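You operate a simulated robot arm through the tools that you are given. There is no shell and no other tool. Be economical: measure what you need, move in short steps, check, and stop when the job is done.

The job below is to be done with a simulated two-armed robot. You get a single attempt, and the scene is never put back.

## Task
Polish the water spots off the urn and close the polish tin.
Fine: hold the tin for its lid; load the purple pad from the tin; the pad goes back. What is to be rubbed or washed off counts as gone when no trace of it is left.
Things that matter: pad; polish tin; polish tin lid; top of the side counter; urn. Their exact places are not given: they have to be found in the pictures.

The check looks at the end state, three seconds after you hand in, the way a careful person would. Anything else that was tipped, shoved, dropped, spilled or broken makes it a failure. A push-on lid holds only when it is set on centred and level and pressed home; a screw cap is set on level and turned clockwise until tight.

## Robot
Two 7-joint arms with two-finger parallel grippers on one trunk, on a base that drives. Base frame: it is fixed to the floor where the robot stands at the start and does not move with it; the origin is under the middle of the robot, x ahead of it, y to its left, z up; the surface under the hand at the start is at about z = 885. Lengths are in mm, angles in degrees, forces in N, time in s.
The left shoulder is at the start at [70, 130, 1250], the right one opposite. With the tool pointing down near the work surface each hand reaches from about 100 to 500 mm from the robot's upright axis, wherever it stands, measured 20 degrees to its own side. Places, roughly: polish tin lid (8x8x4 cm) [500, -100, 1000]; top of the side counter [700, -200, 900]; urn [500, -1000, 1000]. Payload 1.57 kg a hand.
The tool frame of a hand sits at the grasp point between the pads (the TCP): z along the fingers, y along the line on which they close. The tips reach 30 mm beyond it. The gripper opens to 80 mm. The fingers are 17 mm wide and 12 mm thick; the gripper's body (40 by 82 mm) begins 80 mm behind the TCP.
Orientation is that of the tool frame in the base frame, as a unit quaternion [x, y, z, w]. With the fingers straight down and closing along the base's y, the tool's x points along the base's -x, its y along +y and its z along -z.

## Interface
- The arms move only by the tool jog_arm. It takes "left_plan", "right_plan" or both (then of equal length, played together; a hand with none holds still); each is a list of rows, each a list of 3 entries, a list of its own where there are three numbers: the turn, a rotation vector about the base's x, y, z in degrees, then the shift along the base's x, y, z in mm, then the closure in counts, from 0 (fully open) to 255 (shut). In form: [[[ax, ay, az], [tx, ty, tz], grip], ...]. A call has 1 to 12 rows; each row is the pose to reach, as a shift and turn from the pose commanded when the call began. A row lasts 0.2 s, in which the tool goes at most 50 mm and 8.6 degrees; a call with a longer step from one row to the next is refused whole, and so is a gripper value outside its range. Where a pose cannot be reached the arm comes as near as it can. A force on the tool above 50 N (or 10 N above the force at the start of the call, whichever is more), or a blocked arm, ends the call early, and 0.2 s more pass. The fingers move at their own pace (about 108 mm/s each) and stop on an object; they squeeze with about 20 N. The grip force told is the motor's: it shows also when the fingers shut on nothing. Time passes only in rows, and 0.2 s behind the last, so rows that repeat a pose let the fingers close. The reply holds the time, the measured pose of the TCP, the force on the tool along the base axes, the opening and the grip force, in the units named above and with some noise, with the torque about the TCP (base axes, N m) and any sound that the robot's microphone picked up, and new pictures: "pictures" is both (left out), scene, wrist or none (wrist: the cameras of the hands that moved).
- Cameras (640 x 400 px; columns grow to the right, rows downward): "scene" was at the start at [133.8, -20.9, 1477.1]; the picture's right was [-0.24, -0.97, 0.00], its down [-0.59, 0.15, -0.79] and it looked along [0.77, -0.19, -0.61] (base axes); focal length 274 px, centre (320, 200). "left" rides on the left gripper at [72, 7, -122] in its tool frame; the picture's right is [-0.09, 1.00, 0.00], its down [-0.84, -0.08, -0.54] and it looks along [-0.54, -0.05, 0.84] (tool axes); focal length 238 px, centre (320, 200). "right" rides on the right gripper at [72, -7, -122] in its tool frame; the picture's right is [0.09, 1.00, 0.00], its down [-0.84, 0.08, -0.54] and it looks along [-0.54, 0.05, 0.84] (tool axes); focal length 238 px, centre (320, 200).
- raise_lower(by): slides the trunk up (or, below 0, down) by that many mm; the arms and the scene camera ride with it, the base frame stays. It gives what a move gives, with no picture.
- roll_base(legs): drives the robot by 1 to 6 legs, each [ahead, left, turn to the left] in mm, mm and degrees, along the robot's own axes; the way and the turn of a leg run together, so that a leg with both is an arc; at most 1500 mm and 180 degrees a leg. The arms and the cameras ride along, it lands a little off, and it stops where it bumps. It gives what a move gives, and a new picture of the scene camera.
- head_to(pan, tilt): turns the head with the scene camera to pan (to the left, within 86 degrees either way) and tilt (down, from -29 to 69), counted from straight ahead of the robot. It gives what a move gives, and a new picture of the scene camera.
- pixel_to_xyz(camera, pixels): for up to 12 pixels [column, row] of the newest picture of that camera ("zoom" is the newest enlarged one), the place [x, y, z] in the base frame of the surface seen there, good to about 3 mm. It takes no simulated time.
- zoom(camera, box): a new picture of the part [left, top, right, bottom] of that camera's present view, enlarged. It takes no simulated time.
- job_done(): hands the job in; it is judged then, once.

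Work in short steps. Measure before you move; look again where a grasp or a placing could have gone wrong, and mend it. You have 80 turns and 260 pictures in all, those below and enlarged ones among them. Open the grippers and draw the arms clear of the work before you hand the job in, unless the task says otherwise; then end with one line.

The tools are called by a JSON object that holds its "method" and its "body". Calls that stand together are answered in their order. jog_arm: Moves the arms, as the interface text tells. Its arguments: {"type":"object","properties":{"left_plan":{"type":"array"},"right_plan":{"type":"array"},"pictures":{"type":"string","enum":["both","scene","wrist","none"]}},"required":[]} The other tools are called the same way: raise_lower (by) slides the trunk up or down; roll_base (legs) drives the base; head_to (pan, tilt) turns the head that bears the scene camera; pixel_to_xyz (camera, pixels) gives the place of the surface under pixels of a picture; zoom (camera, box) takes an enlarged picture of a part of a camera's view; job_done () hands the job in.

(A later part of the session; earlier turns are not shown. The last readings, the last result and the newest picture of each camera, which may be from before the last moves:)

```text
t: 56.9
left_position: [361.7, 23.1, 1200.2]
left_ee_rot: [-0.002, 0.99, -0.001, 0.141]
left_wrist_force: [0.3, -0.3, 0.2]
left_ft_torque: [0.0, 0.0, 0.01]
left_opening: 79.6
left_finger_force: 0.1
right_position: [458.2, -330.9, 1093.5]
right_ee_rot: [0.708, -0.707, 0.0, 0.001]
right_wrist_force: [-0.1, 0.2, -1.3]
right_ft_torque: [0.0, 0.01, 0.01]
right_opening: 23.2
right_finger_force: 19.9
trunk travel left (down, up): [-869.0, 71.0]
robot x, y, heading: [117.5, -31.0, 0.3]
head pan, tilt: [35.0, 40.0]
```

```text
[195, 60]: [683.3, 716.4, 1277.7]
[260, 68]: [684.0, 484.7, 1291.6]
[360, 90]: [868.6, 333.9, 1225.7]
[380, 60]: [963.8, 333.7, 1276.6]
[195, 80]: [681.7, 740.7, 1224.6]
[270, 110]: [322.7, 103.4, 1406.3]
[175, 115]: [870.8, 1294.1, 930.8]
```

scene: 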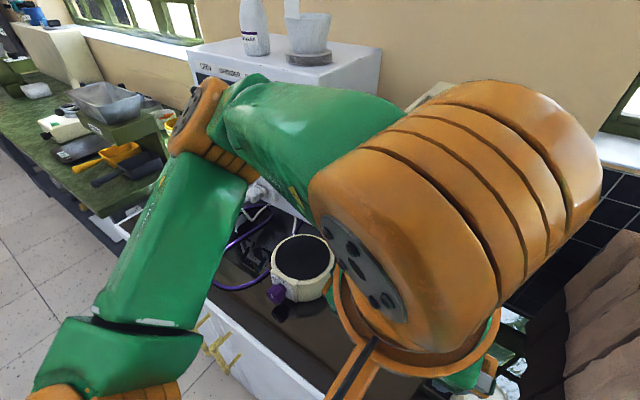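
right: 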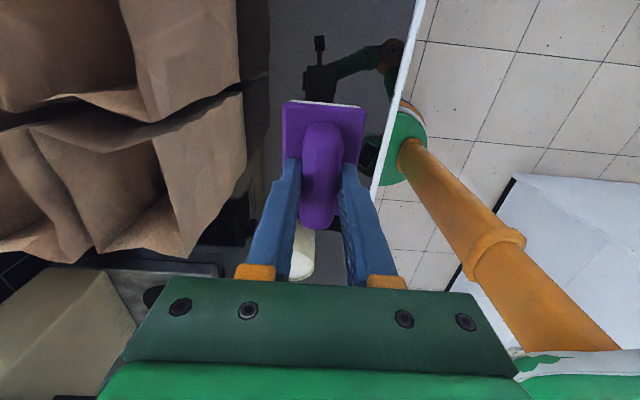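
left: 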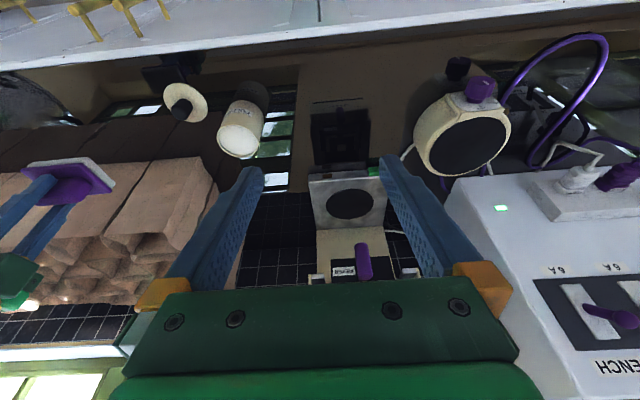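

The bench box front is at x≈682, well clear of the left elbow (x≲450). Drive left 195 and look at the tin.

{"method": "roll_base", "body": {"legs": [[0, 195, 0]]}}

{"method": "head_to", "body": {"pan": -35, "tilt": 50}}

```text
t: 58.5
left_position: [361.9, 213.9, 1202.1]
left_ee_rot: [-0.001, 0.99, 0.001, 0.141]
left_wrist_force: [-0.4, -0.5, -0.5]
left_ft_torque: [0.06, 0.01, 0.04]
left_opening: 79.8
left_finger_force: 0.0
right_position: [459.5, -139.7, 1091.8]
right_ee_rot: [0.708, -0.707, -0.001, 0.0]
right_wrist_force: [0.7, -0.5, -0.7]
right_ft_torque: [0.05, -0.01, 0.02]
right_opening: 23.2
right_finger_force: 20.0
trunk travel left (down, up): [-869.0, 71.0]
robot x, y, heading: [120.4, 165.3, -0.2]
head pan, tilt: [35.0, 40.0]
```

scene: 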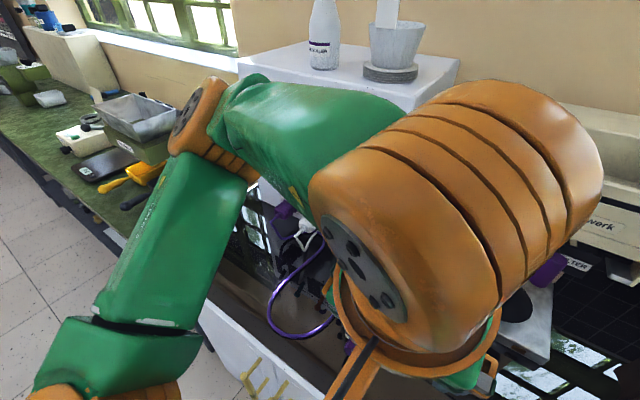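

```text
t: 59.9
left_position: [362.1, 217.6, 1200.7]
left_ee_rot: [-0.001, 0.99, -0.001, 0.141]
left_wrist_force: [-0.6, -0.1, 0.2]
left_ft_torque: [-0.02, -0.04, -0.03]
left_opening: 80.2
left_finger_force: 0.0
right_position: [457.9, -136.0, 1092.7]
right_ee_rot: [0.708, -0.706, -0.001, 0.001]
right_wrist_force: [0.2, 0.0, -0.8]
right_ft_torque: [-0.01, -0.01, -0.01]
right_opening: 23.1
right_finger_force: 20.3
trunk travel left (down, up): [-869.0, 71.0]
robot x, y, heading: [121.8, 165.4, 0.4]
head pan, tilt: [-35.0, 50.0]
```

scene: 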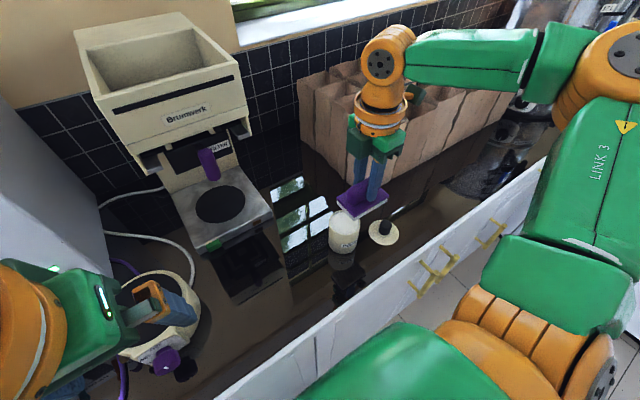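

Move pad over the tin centre (480,-117) and lower until just touching.

{"method": "jog_arm", "body": {"right_plan": [[[0, 0, 0], [22, 19, 0], 255], [[0, 0, 0], [22, 19, -25], 255], [[0, 0, 0], [22, 19, -50], 255], [[0, 0, 0], [22, 19, -62], 255], [[0, 0, 0], [22, 19, -67], 255], [[0, 0, 0], [22, 19, -70], 255], [[0, 0, 0], [22, 19, -70], 255]], "pictures": "both"}}

{"method": "zoom", "body": {"camera": "scene", "box": [300, 150, 420, 260]}}

```text
t: 61.5
left_position: [361.5, 218.2, 1201.5]
left_ee_rot: [-0.001, 0.99, -0.001, 0.141]
left_wrist_force: [-0.6, -0.7, 0.3]
left_ft_torque: [-0.02, -0.01, -0.01]
left_opening: 79.9
left_finger_force: 0.0
right_position: [480.4, -117.8, 1024.3]
right_ee_rot: [0.708, -0.706, 0.0, 0.001]
right_wrist_force: [-0.5, 0.6, -0.8]
right_ft_torque: [0.03, 0.02, 0.0]
right_opening: 23.3
right_finger_force: 19.8
trunk travel left (down, up): [-869.0, 71.0]
robot x, y, heading: [118.3, 162.1, 0.4]
head pan, tilt: [-35.0, 50.0]
```

scene: 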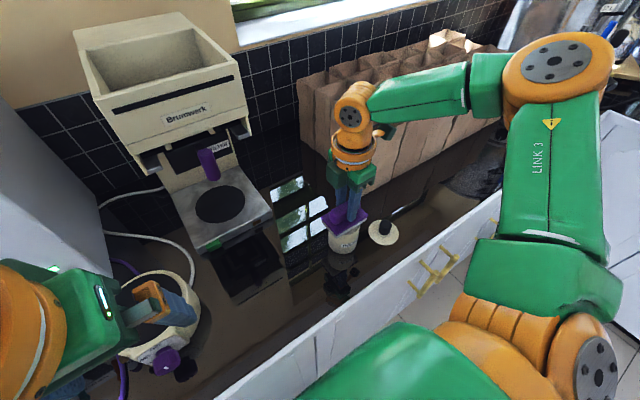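
right: 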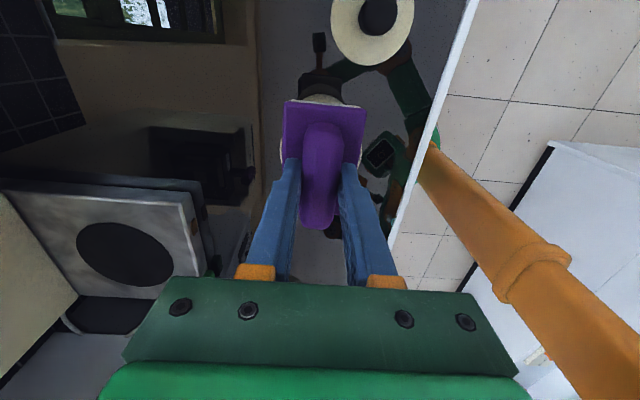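

```text
3.64 times, centred on (360, 205) of scene
```

zoom: 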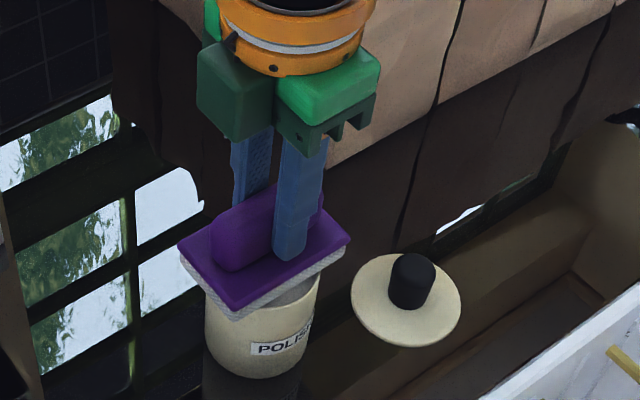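

Centred with no force yet. Press down a few mm more in small steps, with a slight dwell and wiggle, watching force.

{"method": "jog_arm", "body": {"right_plan": [[[0, 0, 0], [0, 0, -2], 255], [[0, 0, 0], [0, 0, -4], 255], [[0, 0, 0], [0, 0, -6], 255], [[0, 0, 0], [0, 0, -6], 255]], "pictures": "none"}}

{"method": "zoom", "body": {"camera": "scene", "box": [300, 150, 420, 260]}}

```text
t: 62.5
left_position: [359.3, 218.4, 1201.5]
left_ee_rot: [-0.001, 0.99, -0.002, 0.141]
left_wrist_force: [0.1, 0.2, -0.3]
left_ft_torque: [0.02, -0.02, -0.01]
left_opening: 80.1
left_finger_force: 0.1
right_position: [479.8, -116.8, 1019.1]
right_ee_rot: [0.708, -0.707, 0.002, 0.001]
right_wrist_force: [2.5, -1.6, 18.7]
right_ft_torque: [0.04, -0.08, 0.01]
right_opening: 23.4
right_finger_force: 19.6
trunk travel left (down, up): [-869.0, 71.0]
robot x, y, heading: [120.8, 162.2, 0.3]
head pan, tilt: [-35.0, 50.0]
```

```text
3.64 times, centred on (360, 205) of scene
```

zoom: 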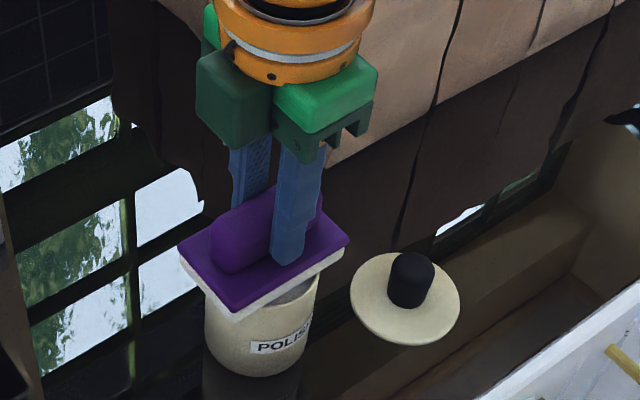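

Contact 18.7 N and the pad's edge has turned creamy: loaded. Lift clear, then drive right 400 and look toward the urn.

{"method": "jog_arm", "body": {"right_plan": [[[0, 0, 0], [0, 0, 20], 255], [[0, 0, 0], [0, 0, 50], 255], [[0, 0, 0], [-20, 0, 80], 255], [[0, 0, 0], [-50, 0, 100], 255], [[0, 0, 0], [-80, 0, 120], 255], [[0, 0, 0], [-100, 0, 140], 255]], "pictures": "none"}}

{"method": "zoom", "body": {"camera": "scene", "box": [300, 150, 420, 260]}}

{"method": "roll_base", "body": {"legs": [[-60, -400, 0]]}}

{"method": "head_to", "body": {"pan": -50, "tilt": 25}}

```text
t: 63.9
left_position: [361.1, 217.4, 1201.2]
left_ee_rot: [-0.001, 0.99, -0.001, 0.14]
left_wrist_force: [-0.8, 0.9, 0.4]
left_ft_torque: [-0.02, -0.03, 0.03]
left_opening: 80.2
left_finger_force: 0.1
right_position: [377.6, -117.6, 1158.9]
right_ee_rot: [0.708, -0.706, 0.0, 0.0]
right_wrist_force: [0.0, -0.4, -0.7]
right_ft_torque: [-0.01, -0.02, 0.07]
right_opening: 23.2
right_finger_force: 20.0
trunk travel left (down, up): [-869.0, 71.0]
robot x, y, heading: [117.7, 162.5, 0.1]
head pan, tilt: [-35.0, 50.0]
```

```text
3.64 times, centred on (360, 205) of scene
```

zoom: 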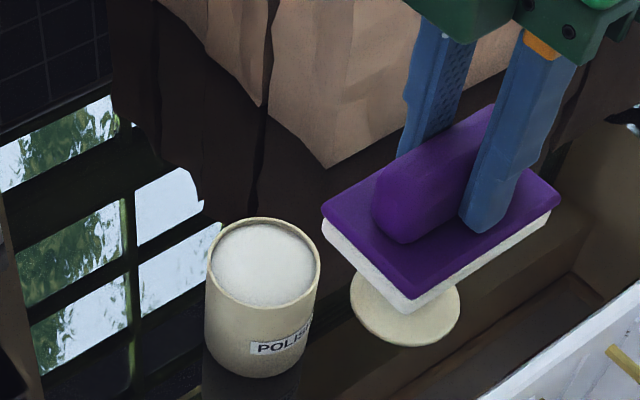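

```text
t: 66.4
left_position: [303.1, -180.3, 1200.8]
left_ee_rot: [-0.008, 0.99, -0.001, 0.14]
left_wrist_force: [-0.9, 0.5, -0.1]
left_ft_torque: [-0.02, 0.04, 0.03]
left_opening: 80.0
left_finger_force: 0.0
right_position: [326.7, -515.0, 1158.4]
right_ee_rot: [0.712, -0.702, 0.001, 0.002]
right_wrist_force: [0.1, -0.9, -1.3]
right_ft_torque: [-0.02, -0.03, -0.03]
right_opening: 23.2
right_finger_force: 20.4
trunk travel left (down, up): [-869.0, 71.0]
robot x, y, heading: [62.9, -242.8, 0.9]
head pan, tilt: [-35.0, 50.0]
```

scene: 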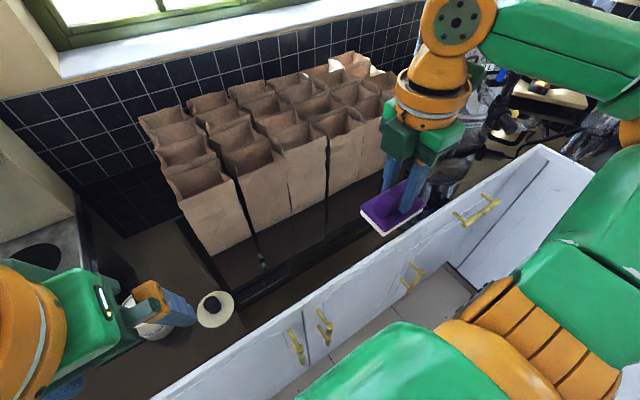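

```text
t: 67.3
left_position: [303.0, -180.9, 1200.4]
left_ee_rot: [-0.008, 0.99, 0.0, 0.141]
left_wrist_force: [0.8, 0.1, -0.4]
left_ft_torque: [-0.01, -0.01, -0.01]
left_opening: 80.1
left_finger_force: 0.0
right_position: [326.0, -517.5, 1157.5]
right_ee_rot: [0.712, -0.702, 0.0, 0.001]
right_wrist_force: [-0.9, -0.1, -0.3]
right_ft_torque: [0.01, 0.0, -0.01]
right_opening: 23.0
right_finger_force: 20.4
trunk travel left (down, up): [-869.0, 71.0]
robot x, y, heading: [65.7, -243.5, 1.1]
head pan, tilt: [-50.0, 25.0]
```

scene: 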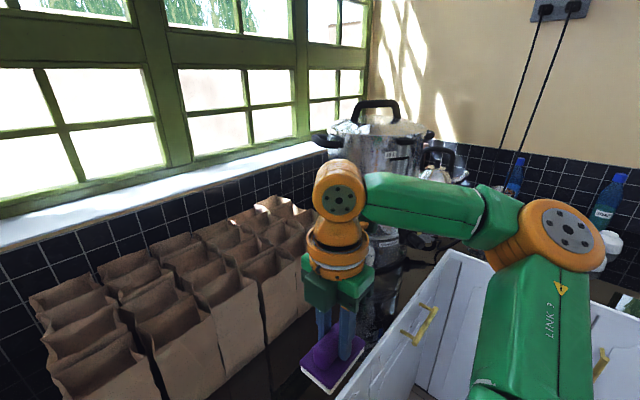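

The pad's white face confirms loading. I zoom in on the urn behind the arm.

{"method": "zoom", "body": {"camera": "scene", "box": [290, 80, 500, 260]}}

{"method": "pixel_to_xyz", "body": {"camera": "zoom", "pixels": [[250, 70], [250, 200], [330, 200], [200, 210], [380, 170], [300, 160], [440, 290], [280, 320], [300, 340], [460, 210], [400, 260]]}}

```text
2.22 times, centred on (395, 170) of scene
```

zoom: 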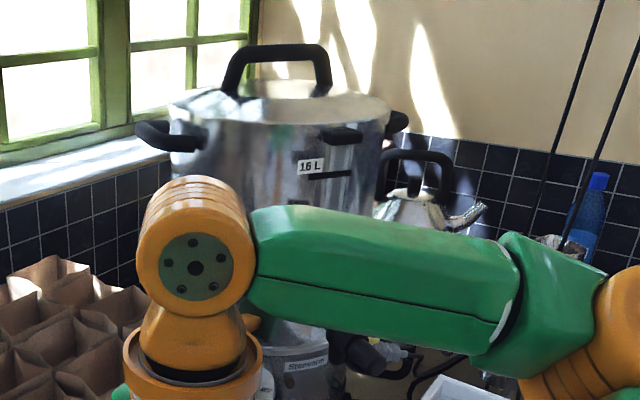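

```text
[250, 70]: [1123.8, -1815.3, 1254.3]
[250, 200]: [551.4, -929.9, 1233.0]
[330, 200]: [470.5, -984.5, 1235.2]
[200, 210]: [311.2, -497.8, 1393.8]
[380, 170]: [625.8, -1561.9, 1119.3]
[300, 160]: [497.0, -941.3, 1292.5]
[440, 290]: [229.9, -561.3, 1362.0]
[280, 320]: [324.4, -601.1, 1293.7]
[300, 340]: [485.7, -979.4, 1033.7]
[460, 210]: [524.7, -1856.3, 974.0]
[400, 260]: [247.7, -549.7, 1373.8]
```

{"method": "pixel_to_xyz", "body": {"camera": "scene", "pixels": [[455, 252], [430, 285], [385, 345], [480, 262], [620, 310], [440, 340], [430, 385], [350, 395], [395, 370], [470, 330]]}}

{"method": "head_to", "body": {"pan": -75, "tilt": 35}}

```text
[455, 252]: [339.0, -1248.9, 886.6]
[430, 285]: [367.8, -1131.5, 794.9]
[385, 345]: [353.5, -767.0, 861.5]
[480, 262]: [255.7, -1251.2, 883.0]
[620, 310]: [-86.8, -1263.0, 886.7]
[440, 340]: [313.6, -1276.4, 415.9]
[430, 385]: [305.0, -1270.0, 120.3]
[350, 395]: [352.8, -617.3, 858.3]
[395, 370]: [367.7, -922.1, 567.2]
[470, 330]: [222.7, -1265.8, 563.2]
```

```text
t: 68.2
left_position: [302.7, -181.2, 1200.3]
left_ee_rot: [-0.008, 0.99, 0.001, 0.141]
left_wrist_force: [0.4, -0.2, 0.4]
left_ft_torque: [0.03, -0.02, 0.02]
left_opening: 80.1
left_finger_force: 0.1
right_position: [326.8, -518.1, 1157.6]
right_ee_rot: [0.713, -0.701, 0.001, 0.002]
right_wrist_force: [-0.3, 0.1, -0.3]
right_ft_torque: [0.01, -0.01, -0.02]
right_opening: 23.1
right_finger_force: 20.1
trunk travel left (down, up): [-869.0, 71.0]
robot x, y, heading: [59.2, -240.6, 1.0]
head pan, tilt: [-75.0, 35.0]
```

scene: 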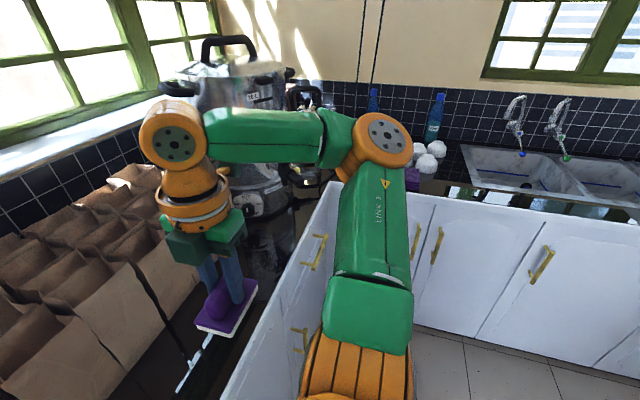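

The corner: side counter front at x≈355, another counter front at y≈-1250. I back off and move right so the urn is in plain view.

{"method": "roll_base", "body": {"legs": [[-110, 0, 0], [0, -560, 0]]}}

{"method": "head_to", "body": {"pan": -15, "tilt": 20}}

```text
t: 72.1
left_position: [203.4, -730.9, 1200.2]
left_ee_rot: [-0.011, 0.99, 0.0, 0.141]
left_wrist_force: [-0.8, 0.3, 0.5]
left_ft_torque: [-0.02, 0.0, 0.04]
left_opening: 79.9
left_finger_force: 0.1
right_position: [228.6, -1065.4, 1157.8]
right_ee_rot: [0.715, -0.699, 0.001, 0.001]
right_wrist_force: [0.0, -0.3, 0.4]
right_ft_torque: [-0.02, -0.02, 0.02]
right_opening: 23.1
right_finger_force: 20.1
trunk travel left (down, up): [-869.0, 71.0]
robot x, y, heading: [-34.3, -790.5, 1.2]
head pan, tilt: [-75.0, 35.0]
```

scene: 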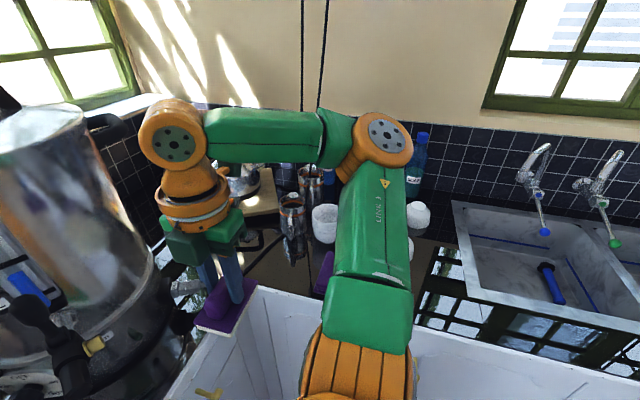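

```text
t: 73.4
left_position: [202.9, -732.5, 1201.8]
left_ee_rot: [-0.01, 0.99, 0.001, 0.141]
left_wrist_force: [-0.6, -0.1, -0.2]
left_ft_torque: [-0.01, 0.02, 0.01]
left_opening: 80.2
left_finger_force: 0.1
right_position: [228.3, -1068.3, 1157.6]
right_ee_rot: [0.715, -0.699, 0.0, 0.001]
right_wrist_force: [-0.9, 0.0, -0.1]
right_ft_torque: [-0.01, 0.0, -0.03]
right_opening: 23.5
right_finger_force: 20.0
trunk travel left (down, up): [-869.0, 71.0]
robot x, y, heading: [-34.5, -793.7, 1.1]
head pan, tilt: [-15.0, 20.0]
```

scene: 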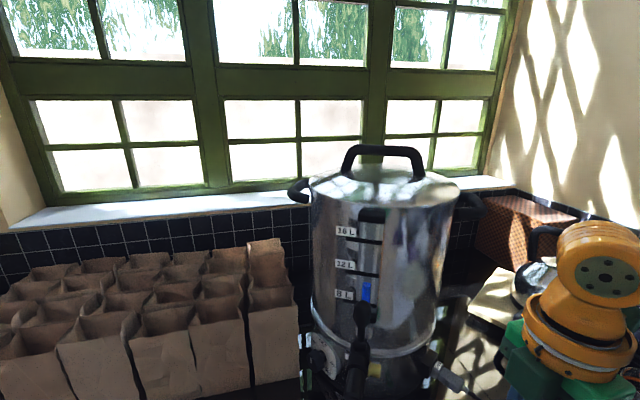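

Now the urn is in full view; I zoom on its body to find the spots and measure the surface.

{"method": "zoom", "body": {"camera": "scene", "box": [290, 180, 480, 300]}}

{"method": "zoom", "body": {"camera": "scene", "box": [290, 270, 480, 398]}}

{"method": "pixel_to_xyz", "body": {"camera": "scene", "pixels": [[320, 230], [350, 220], [380, 220], [410, 220], [440, 220], [320, 310], [350, 300], [395, 300], [430, 300], [385, 345], [400, 330], [380, 195]]}}

```text
3.33 times, centred on (385, 240) of scene
```

zoom: 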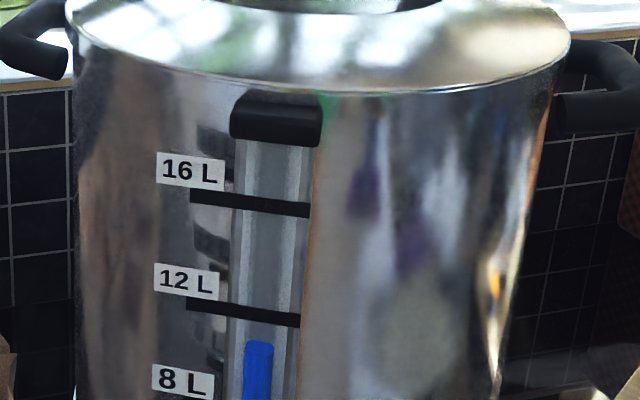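

```text
3.12 times, centred on (385, 334) of scene
```

zoom: 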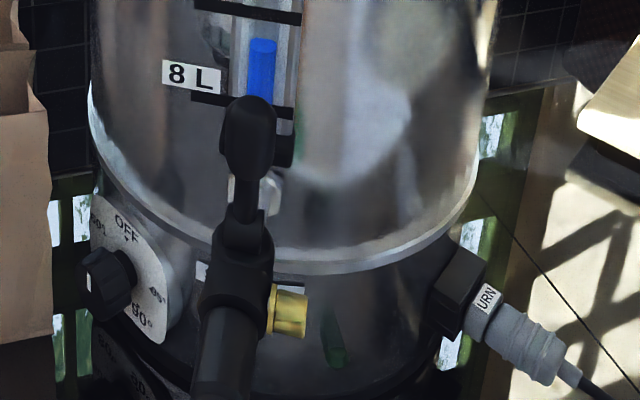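

```text
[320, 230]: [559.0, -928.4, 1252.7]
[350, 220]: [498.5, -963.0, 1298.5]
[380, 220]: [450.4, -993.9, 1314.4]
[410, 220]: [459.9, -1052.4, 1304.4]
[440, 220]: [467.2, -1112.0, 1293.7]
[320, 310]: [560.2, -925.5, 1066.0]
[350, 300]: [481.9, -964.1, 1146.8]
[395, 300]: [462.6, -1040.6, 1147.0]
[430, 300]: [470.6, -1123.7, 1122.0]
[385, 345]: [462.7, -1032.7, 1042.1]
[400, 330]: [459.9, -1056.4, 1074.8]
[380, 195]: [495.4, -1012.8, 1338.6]
```

A hazy patch shows around scene (416,278). I zoom there tightly.

{"method": "zoom", "body": {"camera": "scene", "box": [375, 230, 460, 320]}}

{"method": "pixel_to_xyz", "body": {"camera": "zoom", "pixels": [[300, 200], [250, 150], [350, 150], [250, 260], [350, 260], [200, 100], [400, 100], [300, 330]]}}

{"method": "zoom", "body": {"camera": "scene", "box": [300, 205, 385, 325]}}

```text
4.44 times, centred on (418, 275) of scene
```

zoom: 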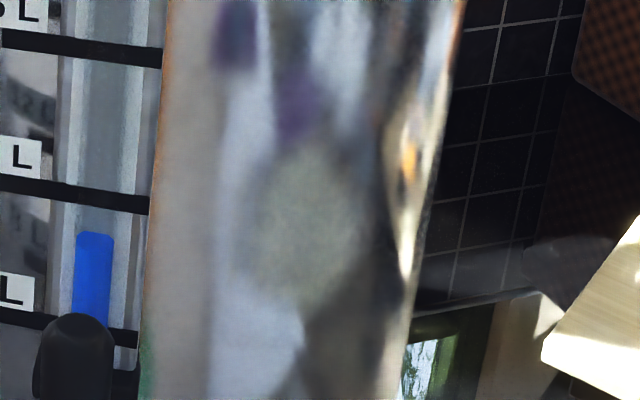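

```text
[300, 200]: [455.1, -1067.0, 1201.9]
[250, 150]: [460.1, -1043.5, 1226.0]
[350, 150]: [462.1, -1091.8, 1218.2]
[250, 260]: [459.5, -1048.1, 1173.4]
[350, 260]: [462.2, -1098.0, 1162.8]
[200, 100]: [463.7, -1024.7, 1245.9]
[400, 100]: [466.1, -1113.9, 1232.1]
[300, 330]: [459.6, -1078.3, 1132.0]
```

```text
3.33 times, centred on (342, 265) of scene
```

zoom: 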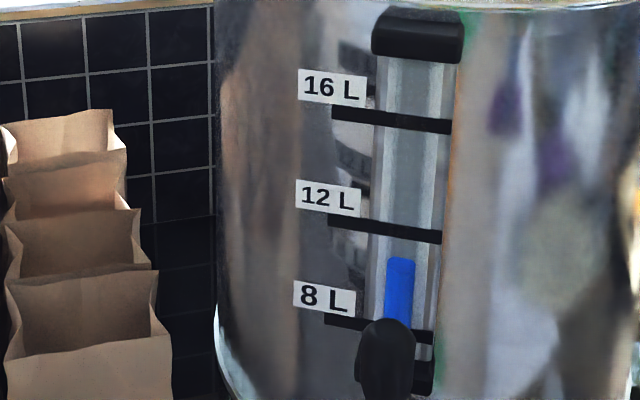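

The water-spot haze spans y −1042…−1103, z 1153…1227 on the urn front (axis ≈(612,−1068), R≈154), facing the robot. I position the base, raise the trunk, and then swing the pad to point forward: first yaw back to 0.

{"method": "roll_base", "body": {"legs": [[-115, -90, -1]]}}

{"method": "raise_lower", "body": {"by": 50}}

{"method": "jog_arm", "body": {"right_plan": [[[0, 0, -8.2], [8, 5, 0], 255], [[0, 0, -16.4], [16, 10, 0], 255], [[0, 0, -24.6], [24, 15, 0], 255], [[0, 0, -32.8], [32, 20, 0], 255], [[0, 0, -41], [40, 25, 0], 255], [[0, 0, -49.2], [48, 30, 0], 255], [[0, 0, -57.4], [56, 35, 0], 255], [[0, 0, -65.6], [64, 40, 0], 255], [[0, 0, -73.8], [72, 45, 0], 255], [[0, 0, -82], [80, 50, 0], 255], [[0, 0, -90], [90, 55, 0], 255]], "pictures": "scene"}}

```text
t: 74.8
left_position: [92.6, -826.6, 1200.1]
left_ee_rot: [-0.003, 0.99, -0.001, 0.139]
left_wrist_force: [0.0, -0.3, 0.8]
left_ft_torque: [-0.02, 0.0, -0.02]
left_opening: 79.8
left_finger_force: 0.1
right_position: [113.0, -1160.0, 1158.3]
right_ee_rot: [0.71, -0.704, 0.0, 0.002]
right_wrist_force: [0.7, 0.6, -0.2]
right_ft_torque: [0.0, 0.04, 0.01]
right_opening: 23.1
right_finger_force: 20.2
trunk travel left (down, up): [-869.0, 71.0]
robot x, y, heading: [-154.0, -884.2, 0.3]
head pan, tilt: [-15.0, 20.0]
```

scene: 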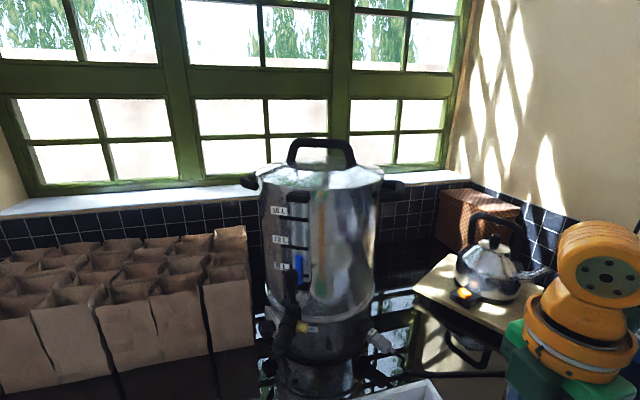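

```text
t: 75.7
left_position: [89.7, -829.2, 1251.5]
left_ee_rot: [-0.004, 0.99, 0.0, 0.141]
left_wrist_force: [0.2, -0.1, 0.1]
left_ft_torque: [0.02, 0.03, 0.02]
left_opening: 80.0
left_finger_force: 0.1
right_position: [109.3, -1163.6, 1207.8]
right_ee_rot: [0.709, -0.705, 0.0, 0.001]
right_wrist_force: [1.2, -0.4, -0.3]
right_ft_torque: [0.0, -0.02, -0.01]
right_opening: 23.1
right_finger_force: 19.6
trunk travel left (down, up): [-919.0, 21.0]
robot x, y, heading: [-146.5, -884.0, 0.2]
head pan, tilt: [-15.0, 20.0]
```

```text
t: 78.1
left_position: [91.4, -827.2, 1251.0]
left_ee_rot: [-0.003, 0.99, -0.001, 0.141]
left_wrist_force: [0.4, 0.7, 0.2]
left_ft_torque: [0.02, 0.03, 0.05]
left_opening: 79.8
left_finger_force: 0.2
right_position: [200.6, -1108.4, 1206.8]
right_ee_rot: [-0.002, 1.0, 0.001, -0.002]
right_wrist_force: [-0.2, -0.2, 0.0]
right_ft_torque: [0.0, 0.0, 0.01]
right_opening: 23.1
right_finger_force: 20.2
trunk travel left (down, up): [-919.0, 21.0]
robot x, y, heading: [-150.4, -884.5, 0.2]
head pan, tilt: [-15.0, 20.0]
```

scene: 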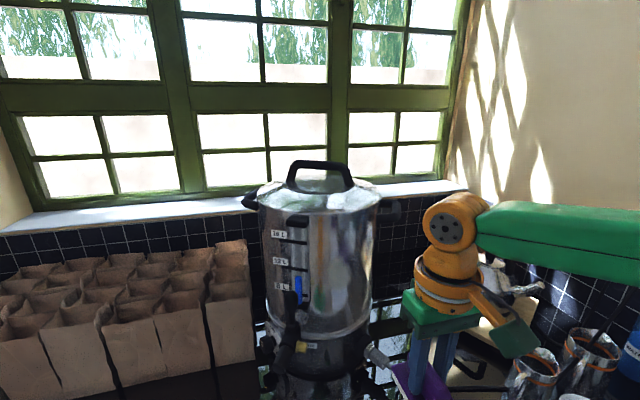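

Yaw 0 reached. Now tilt the hand −90° about y so the pad faces the urn, still well short of it.

{"method": "jog_arm", "body": {"right_plan": [[[0, -8.2, 0], [8, 3, -2], 255], [[0, -16.4, 0], [16, 7, -4], 255], [[0, -24.6, 0], [24, 10, -6], 255], [[0, -32.8, 0], [32, 13, -8], 255], [[0, -41, 0], [40, 17, -9], 255], [[0, -49.2, 0], [48, 20, -10], 255], [[0, -57.4, 0], [56, 23, -11], 255], [[0, -65.6, 0], [64, 27, -12], 255], [[0, -73.8, 0], [72, 30, -14], 255], [[0, -82, 0], [76, 34, -16], 255], [[0, -90, 0], [80, 37, -17], 255]], "pictures": "both"}}

```text
t: 80.5
left_position: [90.4, -828.6, 1250.2]
left_ee_rot: [-0.003, 0.99, -0.001, 0.141]
left_wrist_force: [0.4, -0.9, -1.3]
left_ft_torque: [-0.01, 0.0, -0.01]
left_opening: 80.0
left_finger_force: 0.1
right_position: [278.6, -1071.3, 1190.3]
right_ee_rot: [-0.002, 0.708, -0.001, 0.707]
right_wrist_force: [0.9, -0.3, 0.0]
right_ft_torque: [0.0, 0.01, -0.01]
right_opening: 23.0
right_finger_force: 19.7
right hand out of reach, approached as far as the arm can: row 7, 8, 9, 10
trunk travel left (down, up): [-919.0, 21.0]
robot x, y, heading: [-153.1, -886.0, 0.4]
head pan, tilt: [-15.0, 20.0]
```

scene: 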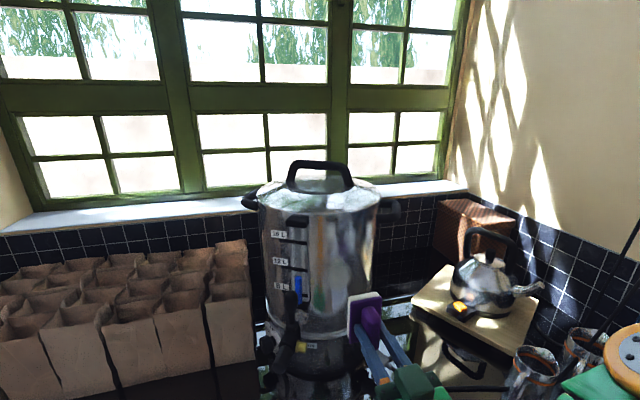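
right: 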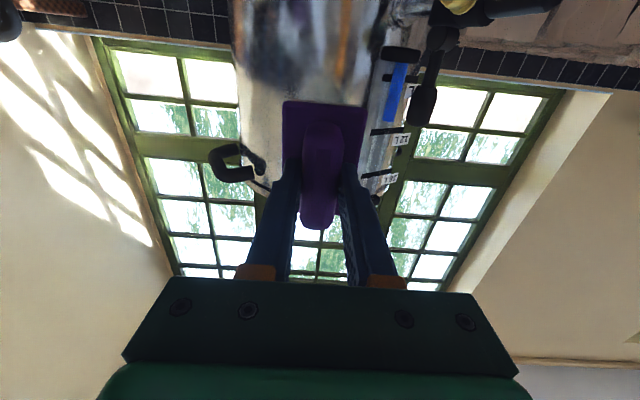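

The pad faces the urn. Approach to a few mm short of contact (TCP x≈394).

{"method": "jog_arm", "body": {"right_plan": [[[0, 0, 0], [30, 0, 0], 255], [[0, 0, 0], [60, 0, 0], 255], [[0, 0, 0], [90, 0, 0], 255], [[0, 0, 0], [108, -1, 0], 255], [[0, 0, 0], [115, -1, 0], 255], [[0, 0, 0], [115, -1, 0], 255]], "pictures": "both"}}

{"method": "zoom", "body": {"camera": "scene", "box": [240, 180, 440, 330]}}

```text
t: 81.9
left_position: [89.0, -827.8, 1251.9]
left_ee_rot: [-0.004, 0.99, -0.001, 0.14]
left_wrist_force: [1.0, -0.2, 0.1]
left_ft_torque: [-0.03, 0.02, -0.02]
left_opening: 79.8
left_finger_force: 0.0
right_position: [395.5, -1072.3, 1189.8]
right_ee_rot: [-0.003, 0.708, -0.001, 0.706]
right_wrist_force: [0.9, -0.7, -0.1]
right_ft_torque: [-0.03, 0.05, 0.0]
right_opening: 23.0
right_finger_force: 19.7
trunk travel left (down, up): [-919.0, 21.0]
robot x, y, heading: [-150.0, -886.5, 0.3]
head pan, tilt: [-15.0, 20.0]
```

scene: 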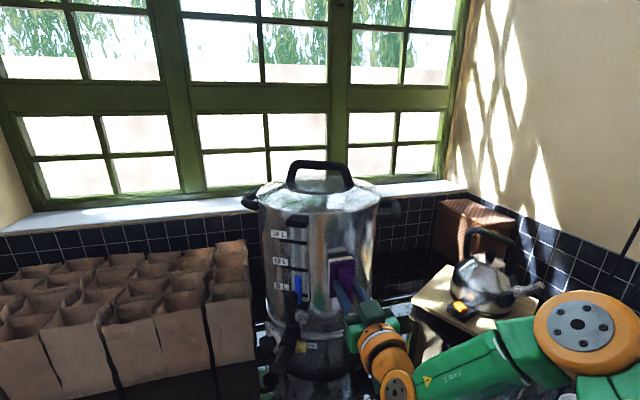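
right: 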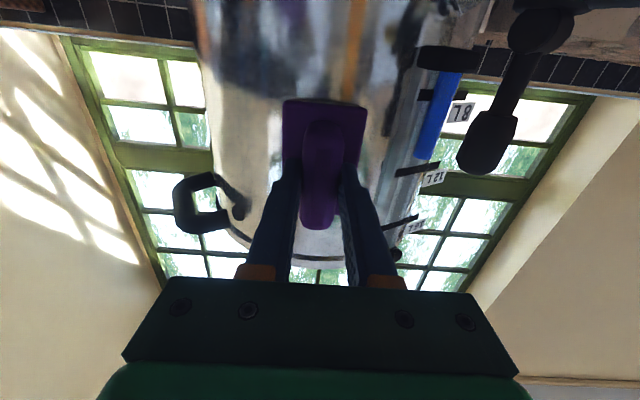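

```text
2.67 times, centred on (340, 255) of scene
```

zoom: 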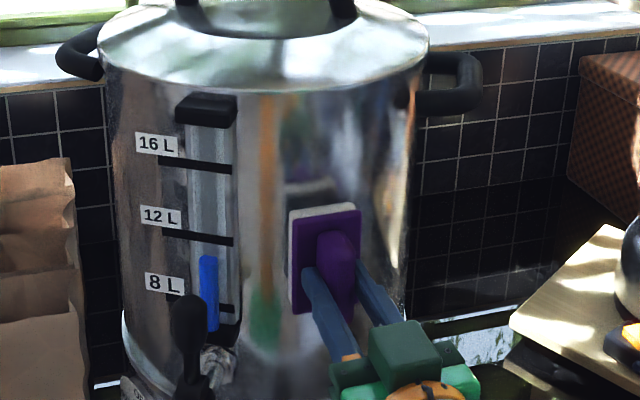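

Press in small steps until contact.

{"method": "jog_arm", "body": {"right_plan": [[[0, 0, 0], [4, 0, 0], 255], [[0, 0, 0], [7, 0, 0], 255], [[0, 0, 0], [9, 0, 0], 255], [[0, 0, 0], [11, 0, 0], 255], [[0, 0, 0], [11, 0, 0], 255]], "pictures": "none"}}

```text
t: 83.1
left_position: [84.1, -828.3, 1252.5]
left_ee_rot: [-0.003, 0.99, 0.0, 0.143]
left_wrist_force: [-0.1, -0.5, -0.3]
left_ft_torque: [-0.01, -0.01, -0.01]
left_opening: 79.9
left_finger_force: 0.0
right_position: [398.8, -1072.9, 1193.8]
right_ee_rot: [-0.003, 0.707, -0.002, 0.707]
right_wrist_force: [-13.5, 0.1, -7.3]
right_ft_torque: [-0.11, 0.31, 0.41]
right_opening: 23.4
right_finger_force: 20.0
trunk travel left (down, up): [-919.0, 21.0]
robot x, y, heading: [-148.5, -883.8, 0.1]
head pan, tilt: [-15.0, 20.0]
```

Contact at 13.5 N. Now rub vertically at the centre, then to the left and right sides with the pad following the curve.

{"method": "jog_arm", "body": {"right_plan": [[[0, 0, 0], [0, 0, 12], 255], [[0, 0, 0], [0, 0, 25], 255], [[0, 0, 0], [0, 0, 5], 255], [[0, 0, 0], [0, 0, -15], 255], [[0, 0, 0], [0, 0, -30], 255], [[0, 0, 0], [0, 0, -10], 255], [[0, 0, 0], [0, 0, 10], 255], [[0, 0, 0], [0, 0, 25], 255], [[0, 0, 0], [0, 0, 5], 255], [[0, 0, 0], [0, 0, -15], 255], [[0, 0, 0], [0, 0, -30], 255], [[0, 0, 0], [0, 0, 0], 255]], "pictures": "none"}}

{"method": "jog_arm", "body": {"right_plan": [[[0, 0, -4], [0, 14, 12], 255], [[0, 0, -8], [2, 27, 25], 255], [[0, 0, -8], [2, 27, 5], 255], [[0, 0, -8], [2, 27, -15], 255], [[0, 0, -8], [2, 27, -30], 255], [[0, 0, -8], [2, 27, -10], 255], [[0, 0, -8], [2, 27, 10], 255], [[0, 0, -8], [2, 27, 25], 255], [[0, 0, -8], [2, 27, 0], 255], [[0, 0, -8], [2, 27, -30], 255], [[0, 0, -4], [1, 14, -10], 255], [[0, 0, 0], [0, 0, 0], 255]], "pictures": "none"}}

{"method": "jog_arm", "body": {"right_plan": [[[0, 0, 4], [0, -14, 12], 255], [[0, 0, 8], [2, -28, 25], 255], [[0, 0, 8], [2, -28, 5], 255], [[0, 0, 8], [2, -28, -15], 255], [[0, 0, 8], [2, -28, -30], 255], [[0, 0, 8], [2, -28, -10], 255], [[0, 0, 8], [2, -28, 10], 255], [[0, 0, 8], [2, -28, 25], 255], [[0, 0, 8], [2, -28, 0], 255], [[0, 0, 8], [2, -28, -30], 255], [[0, 0, 4], [1, -14, -10], 255], [[0, 0, 0], [0, 0, 0], 255]], "pictures": "none"}}

{"method": "jog_arm", "body": {"right_plan": [[[0, 0, 0], [-20, 0, 0], 255], [[0, 0, 0], [-60, 0, 0], 255], [[0, 0, 0], [-100, 0, 0], 255], [[0, 0, 0], [-115, 0, -40], 255], [[0, 0, 0], [-115, -20, -80], 255], [[0, 0, 0], [-115, -40, -120], 255]], "pictures": "scene"}}

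{"method": "zoom", "body": {"camera": "scene", "box": [240, 190, 400, 320]}}

```text
t: 85.7
left_position: [86.5, -830.9, 1251.4]
left_ee_rot: [-0.003, 0.99, 0.0, 0.143]
left_wrist_force: [-0.8, 0.0, -0.4]
left_ft_torque: [0.0, 0.04, -0.03]
left_opening: 80.2
left_finger_force: 0.2
right_position: [399.4, -1075.2, 1194.7]
right_ee_rot: [-0.002, 0.706, -0.002, 0.708]
right_wrist_force: [-8.2, -4.1, -1.0]
right_ft_torque: [0.15, -0.28, 0.01]
right_opening: 23.2
right_finger_force: 20.2
right hand out of reach, approached as far as the arm can: row 4, 5, 6, 10, 11
trunk travel left (down, up): [-919.0, 21.0]
robot x, y, heading: [-149.8, -885.1, 0.3]
head pan, tilt: [-15.0, 20.0]
```

```text
t: 88.3
left_position: [84.0, -829.7, 1253.0]
left_ee_rot: [-0.003, 0.99, 0.001, 0.143]
left_wrist_force: [-0.1, 0.6, -1.2]
left_ft_torque: [-0.01, -0.01, -0.02]
left_opening: 80.1
left_finger_force: 0.0
right_position: [401.8, -1074.0, 1194.6]
right_ee_rot: [-0.002, 0.706, -0.001, 0.708]
right_wrist_force: [-8.5, -2.6, 3.3]
right_ft_torque: [-0.01, 0.14, 0.1]
right_opening: 22.9
right_finger_force: 20.1
right hand out of reach, approached as far as the arm can: row 1, 2, 3, 4, 5, 6, 7, 8, 9, 10, 11
trunk travel left (down, up): [-919.0, 21.0]
robot x, y, heading: [-146.7, -886.7, 0.1]
head pan, tilt: [-15.0, 20.0]
```

```text
t: 90.9
left_position: [85.2, -831.2, 1251.9]
left_ee_rot: [-0.002, 0.99, 0.0, 0.143]
left_wrist_force: [0.3, 0.1, -0.4]
left_ft_torque: [0.0, -0.03, -0.05]
left_opening: 80.0
left_finger_force: 0.0
right_position: [401.3, -1077.8, 1190.5]
right_ee_rot: [-0.001, 0.707, -0.002, 0.707]
right_wrist_force: [-10.5, -4.6, -3.6]
right_ft_torque: [-0.07, 0.05, 0.08]
right_opening: 23.3
right_finger_force: 20.3
right hand out of reach, approached as far as the arm can: row 5, 10
trunk travel left (down, up): [-919.0, 21.0]
robot x, y, heading: [-151.8, -883.8, 0.5]
head pan, tilt: [-15.0, 20.0]
```

```text
t: 92.3
left_position: [89.2, -830.6, 1251.8]
left_ee_rot: [-0.003, 0.99, 0.001, 0.141]
left_wrist_force: [-0.1, -0.3, 0.6]
left_ft_torque: [0.0, -0.02, 0.0]
left_opening: 80.0
left_finger_force: 0.1
right_position: [291.0, -1132.2, 1138.9]
right_ee_rot: [-0.002, 0.708, -0.001, 0.706]
right_wrist_force: [0.1, -0.5, 0.0]
right_ft_torque: [0.02, 0.0, -0.02]
right_opening: 23.3
right_finger_force: 20.2
right hand out of reach, approached as far as the arm can: row 4, 5, 6
trunk travel left (down, up): [-919.0, 21.0]
robot x, y, heading: [-150.5, -884.2, 0.3]
head pan, tilt: [-15.0, 20.0]
```

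scene: 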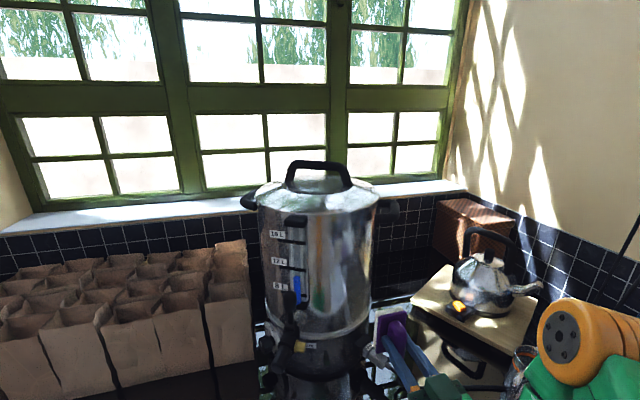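

```text
3.08 times, centred on (320, 255) of scene
```

zoom: 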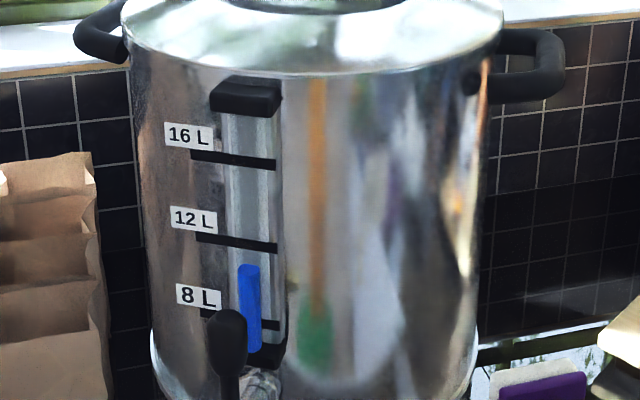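

The main haze looks gone; I zoom tightly on the former patch and the rest of the body.

{"method": "zoom", "body": {"camera": "scene", "box": [305, 210, 375, 280]}}

{"method": "pixel_to_xyz", "body": {"camera": "zoom", "pixels": [[290, 170], [330, 200], [370, 230], [300, 300], [400, 300], [250, 200], [200, 250], [160, 300], [100, 200]]}}

{"method": "zoom", "body": {"camera": "scene", "box": [250, 260, 390, 370]}}

```text
5.71 times, centred on (340, 245) of scene
```

zoom: 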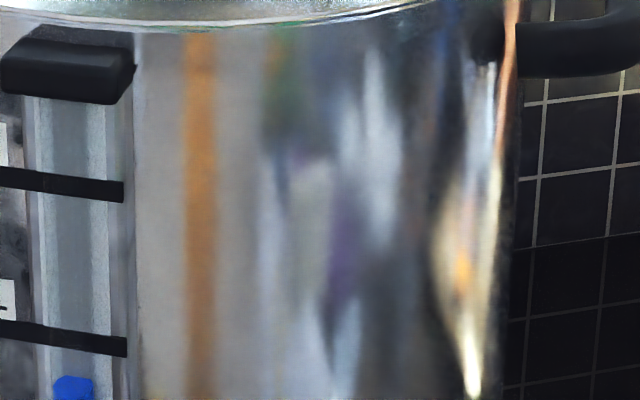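

```text
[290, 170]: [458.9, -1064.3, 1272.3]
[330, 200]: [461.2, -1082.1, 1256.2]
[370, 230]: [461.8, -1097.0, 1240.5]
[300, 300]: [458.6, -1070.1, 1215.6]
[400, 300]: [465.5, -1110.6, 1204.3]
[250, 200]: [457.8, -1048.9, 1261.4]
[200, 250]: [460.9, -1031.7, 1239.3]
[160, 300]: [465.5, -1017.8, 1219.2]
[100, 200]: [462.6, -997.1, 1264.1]
```

```text
3.64 times, centred on (320, 315) of scene
```

zoom: 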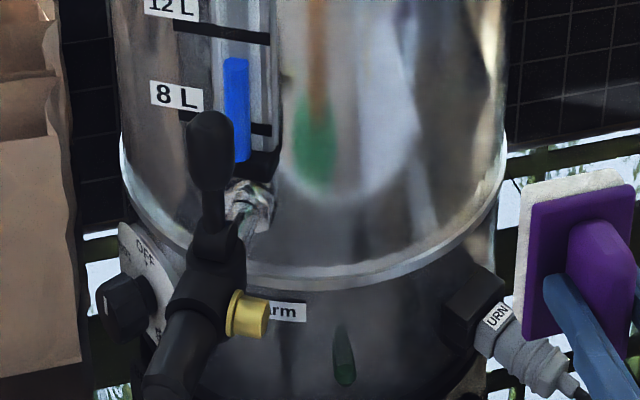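

I view the precise patch region (z 1150–1230) once more.

{"method": "zoom", "body": {"camera": "scene", "box": [308, 245, 372, 305]}}

{"method": "pixel_to_xyz", "body": {"camera": "zoom", "pixels": [[250, 60], [400, 60], [250, 200], [400, 200], [250, 330], [400, 330], [330, 130]]}}

```text
6.67 times, centred on (340, 275) of scene
```

zoom: 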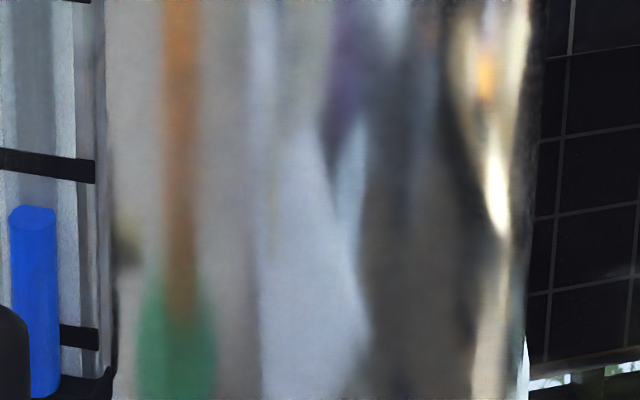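

```text
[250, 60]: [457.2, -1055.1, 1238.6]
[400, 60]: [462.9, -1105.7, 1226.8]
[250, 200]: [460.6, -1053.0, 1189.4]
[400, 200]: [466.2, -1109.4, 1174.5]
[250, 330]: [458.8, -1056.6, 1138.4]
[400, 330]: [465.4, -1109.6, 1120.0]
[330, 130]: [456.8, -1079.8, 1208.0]
```

No patch visible now, but the left-side pass was limited by reach. I shift the base left 60 and lower the trunk a bit for a thorough second pass, and inspect from the new viewpoint.

{"method": "roll_base", "body": {"legs": [[0, 70, 0]]}}

{"method": "raise_lower", "body": {"by": -25}}

{"method": "zoom", "body": {"camera": "scene", "box": [310, 190, 430, 300]}}

{"method": "zoom", "body": {"camera": "right", "box": [140, 0, 460, 200]}}

```text
t: 93.3
left_position: [91.3, -767.8, 1251.3]
left_ee_rot: [-0.004, 0.99, 0.004, 0.141]
left_wrist_force: [1.3, -0.8, -0.8]
left_ft_torque: [0.08, 0.01, 0.03]
left_opening: 80.3
left_finger_force: 0.0
right_position: [294.0, -1068.0, 1135.2]
right_ee_rot: [0.0, 0.708, 0.001, 0.706]
right_wrist_force: [-0.1, -0.5, -0.7]
right_ft_torque: [-0.02, 0.01, 0.07]
right_opening: 23.3
right_finger_force: 19.9
trunk travel left (down, up): [-919.0, 21.0]
robot x, y, heading: [-154.2, -815.4, 0.4]
head pan, tilt: [-15.0, 20.0]
```

scene: 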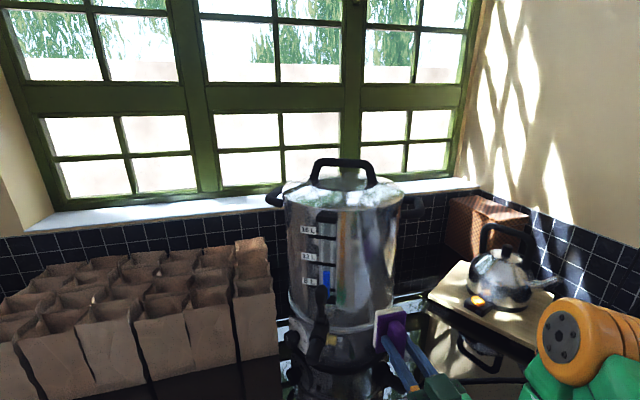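

```text
t: 94.0
left_position: [90.8, -760.1, 1224.9]
left_ee_rot: [-0.003, 0.99, 0.001, 0.139]
left_wrist_force: [0.0, 0.5, -0.6]
left_ft_torque: [0.04, 0.02, -0.01]
left_opening: 80.1
left_finger_force: 0.0
right_position: [292.9, -1062.1, 1113.0]
right_ee_rot: [-0.002, 0.709, -0.001, 0.706]
right_wrist_force: [-0.1, 0.1, 0.5]
right_ft_torque: [0.01, 0.01, 0.02]
right_opening: 23.1
right_finger_force: 19.6
trunk travel left (down, up): [-894.0, 46.0]
robot x, y, heading: [-156.3, -814.5, 0.3]
head pan, tilt: [-15.0, 20.0]
```

```text
3.64 times, centred on (370, 245) of scene
```

zoom: 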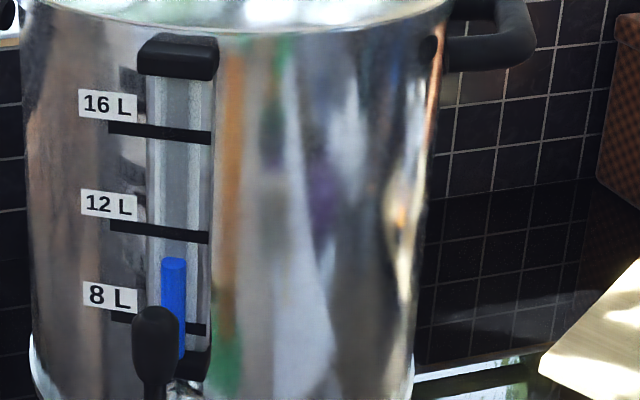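

```text
2.00 times, centred on (300, 100) of right
```

zoom: 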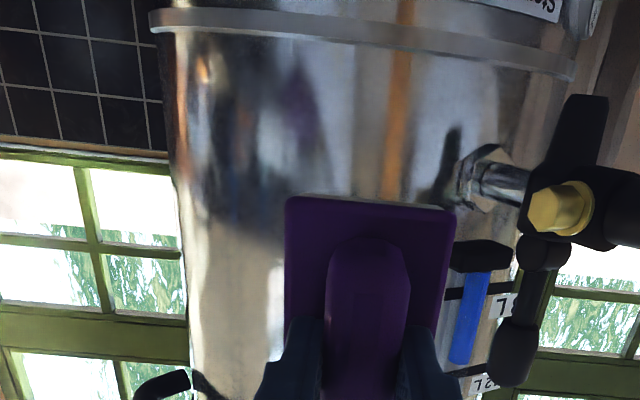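

There's possibly a faint haze at zoom (273,225). I zoom in and locate it.

{"method": "zoom", "body": {"camera": "scene", "box": [355, 220, 415, 290]}}

{"method": "pixel_to_xyz", "body": {"camera": "zoom", "pixels": [[250, 80], [250, 150], [250, 200], [300, 150], [200, 150], [250, 300]]}}

```text
5.71 times, centred on (385, 255) of scene
```

zoom: 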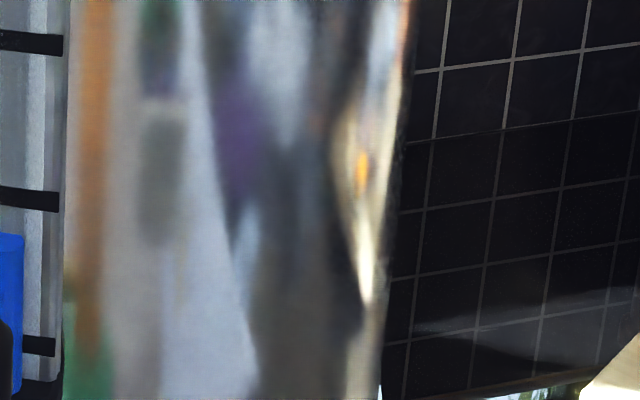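

```text
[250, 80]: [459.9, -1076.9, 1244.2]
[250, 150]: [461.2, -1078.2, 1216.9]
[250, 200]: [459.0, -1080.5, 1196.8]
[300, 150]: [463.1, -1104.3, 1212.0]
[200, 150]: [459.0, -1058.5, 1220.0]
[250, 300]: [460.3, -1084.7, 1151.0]
```

A bounded grey smear remains at about y −1033…−1052, z 1183…1235, the left edge that wasn't rubbed well. I re-approach with the pad turned −7.5° at contact y≈−1048 and rub.

{"method": "jog_arm", "body": {"right_plan": [[[0, 0, -4], [0, 10, 45], 255], [[0, 0, -7.5], [0, 21, 92], 255], [[0, 0, -7.5], [40, 21, 92], 255], [[0, 0, -7.5], [80, 21, 92], 255], [[0, 0, -7.5], [97, 21, 92], 255], [[0, 0, -7.5], [106, 21, 92], 255], [[0, 0, -7.5], [112, 21, 92], 255], [[0, 0, -7.5], [112, 21, 112], 255], [[0, 0, -7.5], [112, 21, 130], 255], [[0, 0, -7.5], [112, 21, 110], 255], [[0, 0, -7.5], [112, 21, 90], 255], [[0, 0, -7.5], [112, 21, 70], 255]], "pictures": "scene"}}

```text
t: 96.6
left_position: [84.6, -757.4, 1226.6]
left_ee_rot: [-0.005, 0.99, -0.001, 0.143]
left_wrist_force: [-0.4, -0.6, -1.3]
left_ft_torque: [-0.01, 0.0, 0.01]
left_opening: 79.9
left_finger_force: 0.1
right_position: [400.7, -1038.9, 1185.7]
right_ee_rot: [0.043, 0.705, -0.048, 0.706]
right_wrist_force: [-7.0, 0.3, 2.4]
right_ft_torque: [0.03, 0.16, -0.01]
right_opening: 23.4
right_finger_force: 20.7
trunk travel left (down, up): [-894.0, 46.0]
robot x, y, heading: [-150.9, -815.8, 0.4]
head pan, tilt: [-15.0, 20.0]
```

scene: 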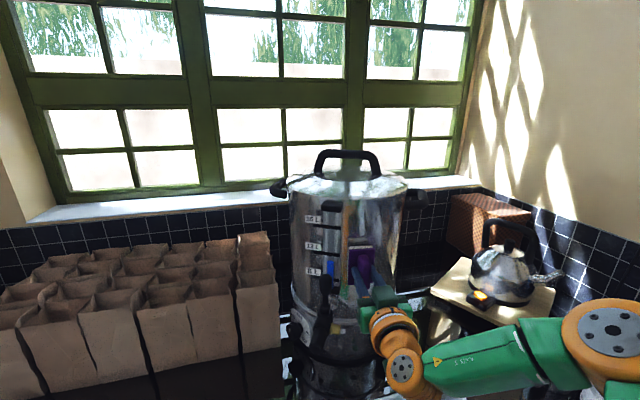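

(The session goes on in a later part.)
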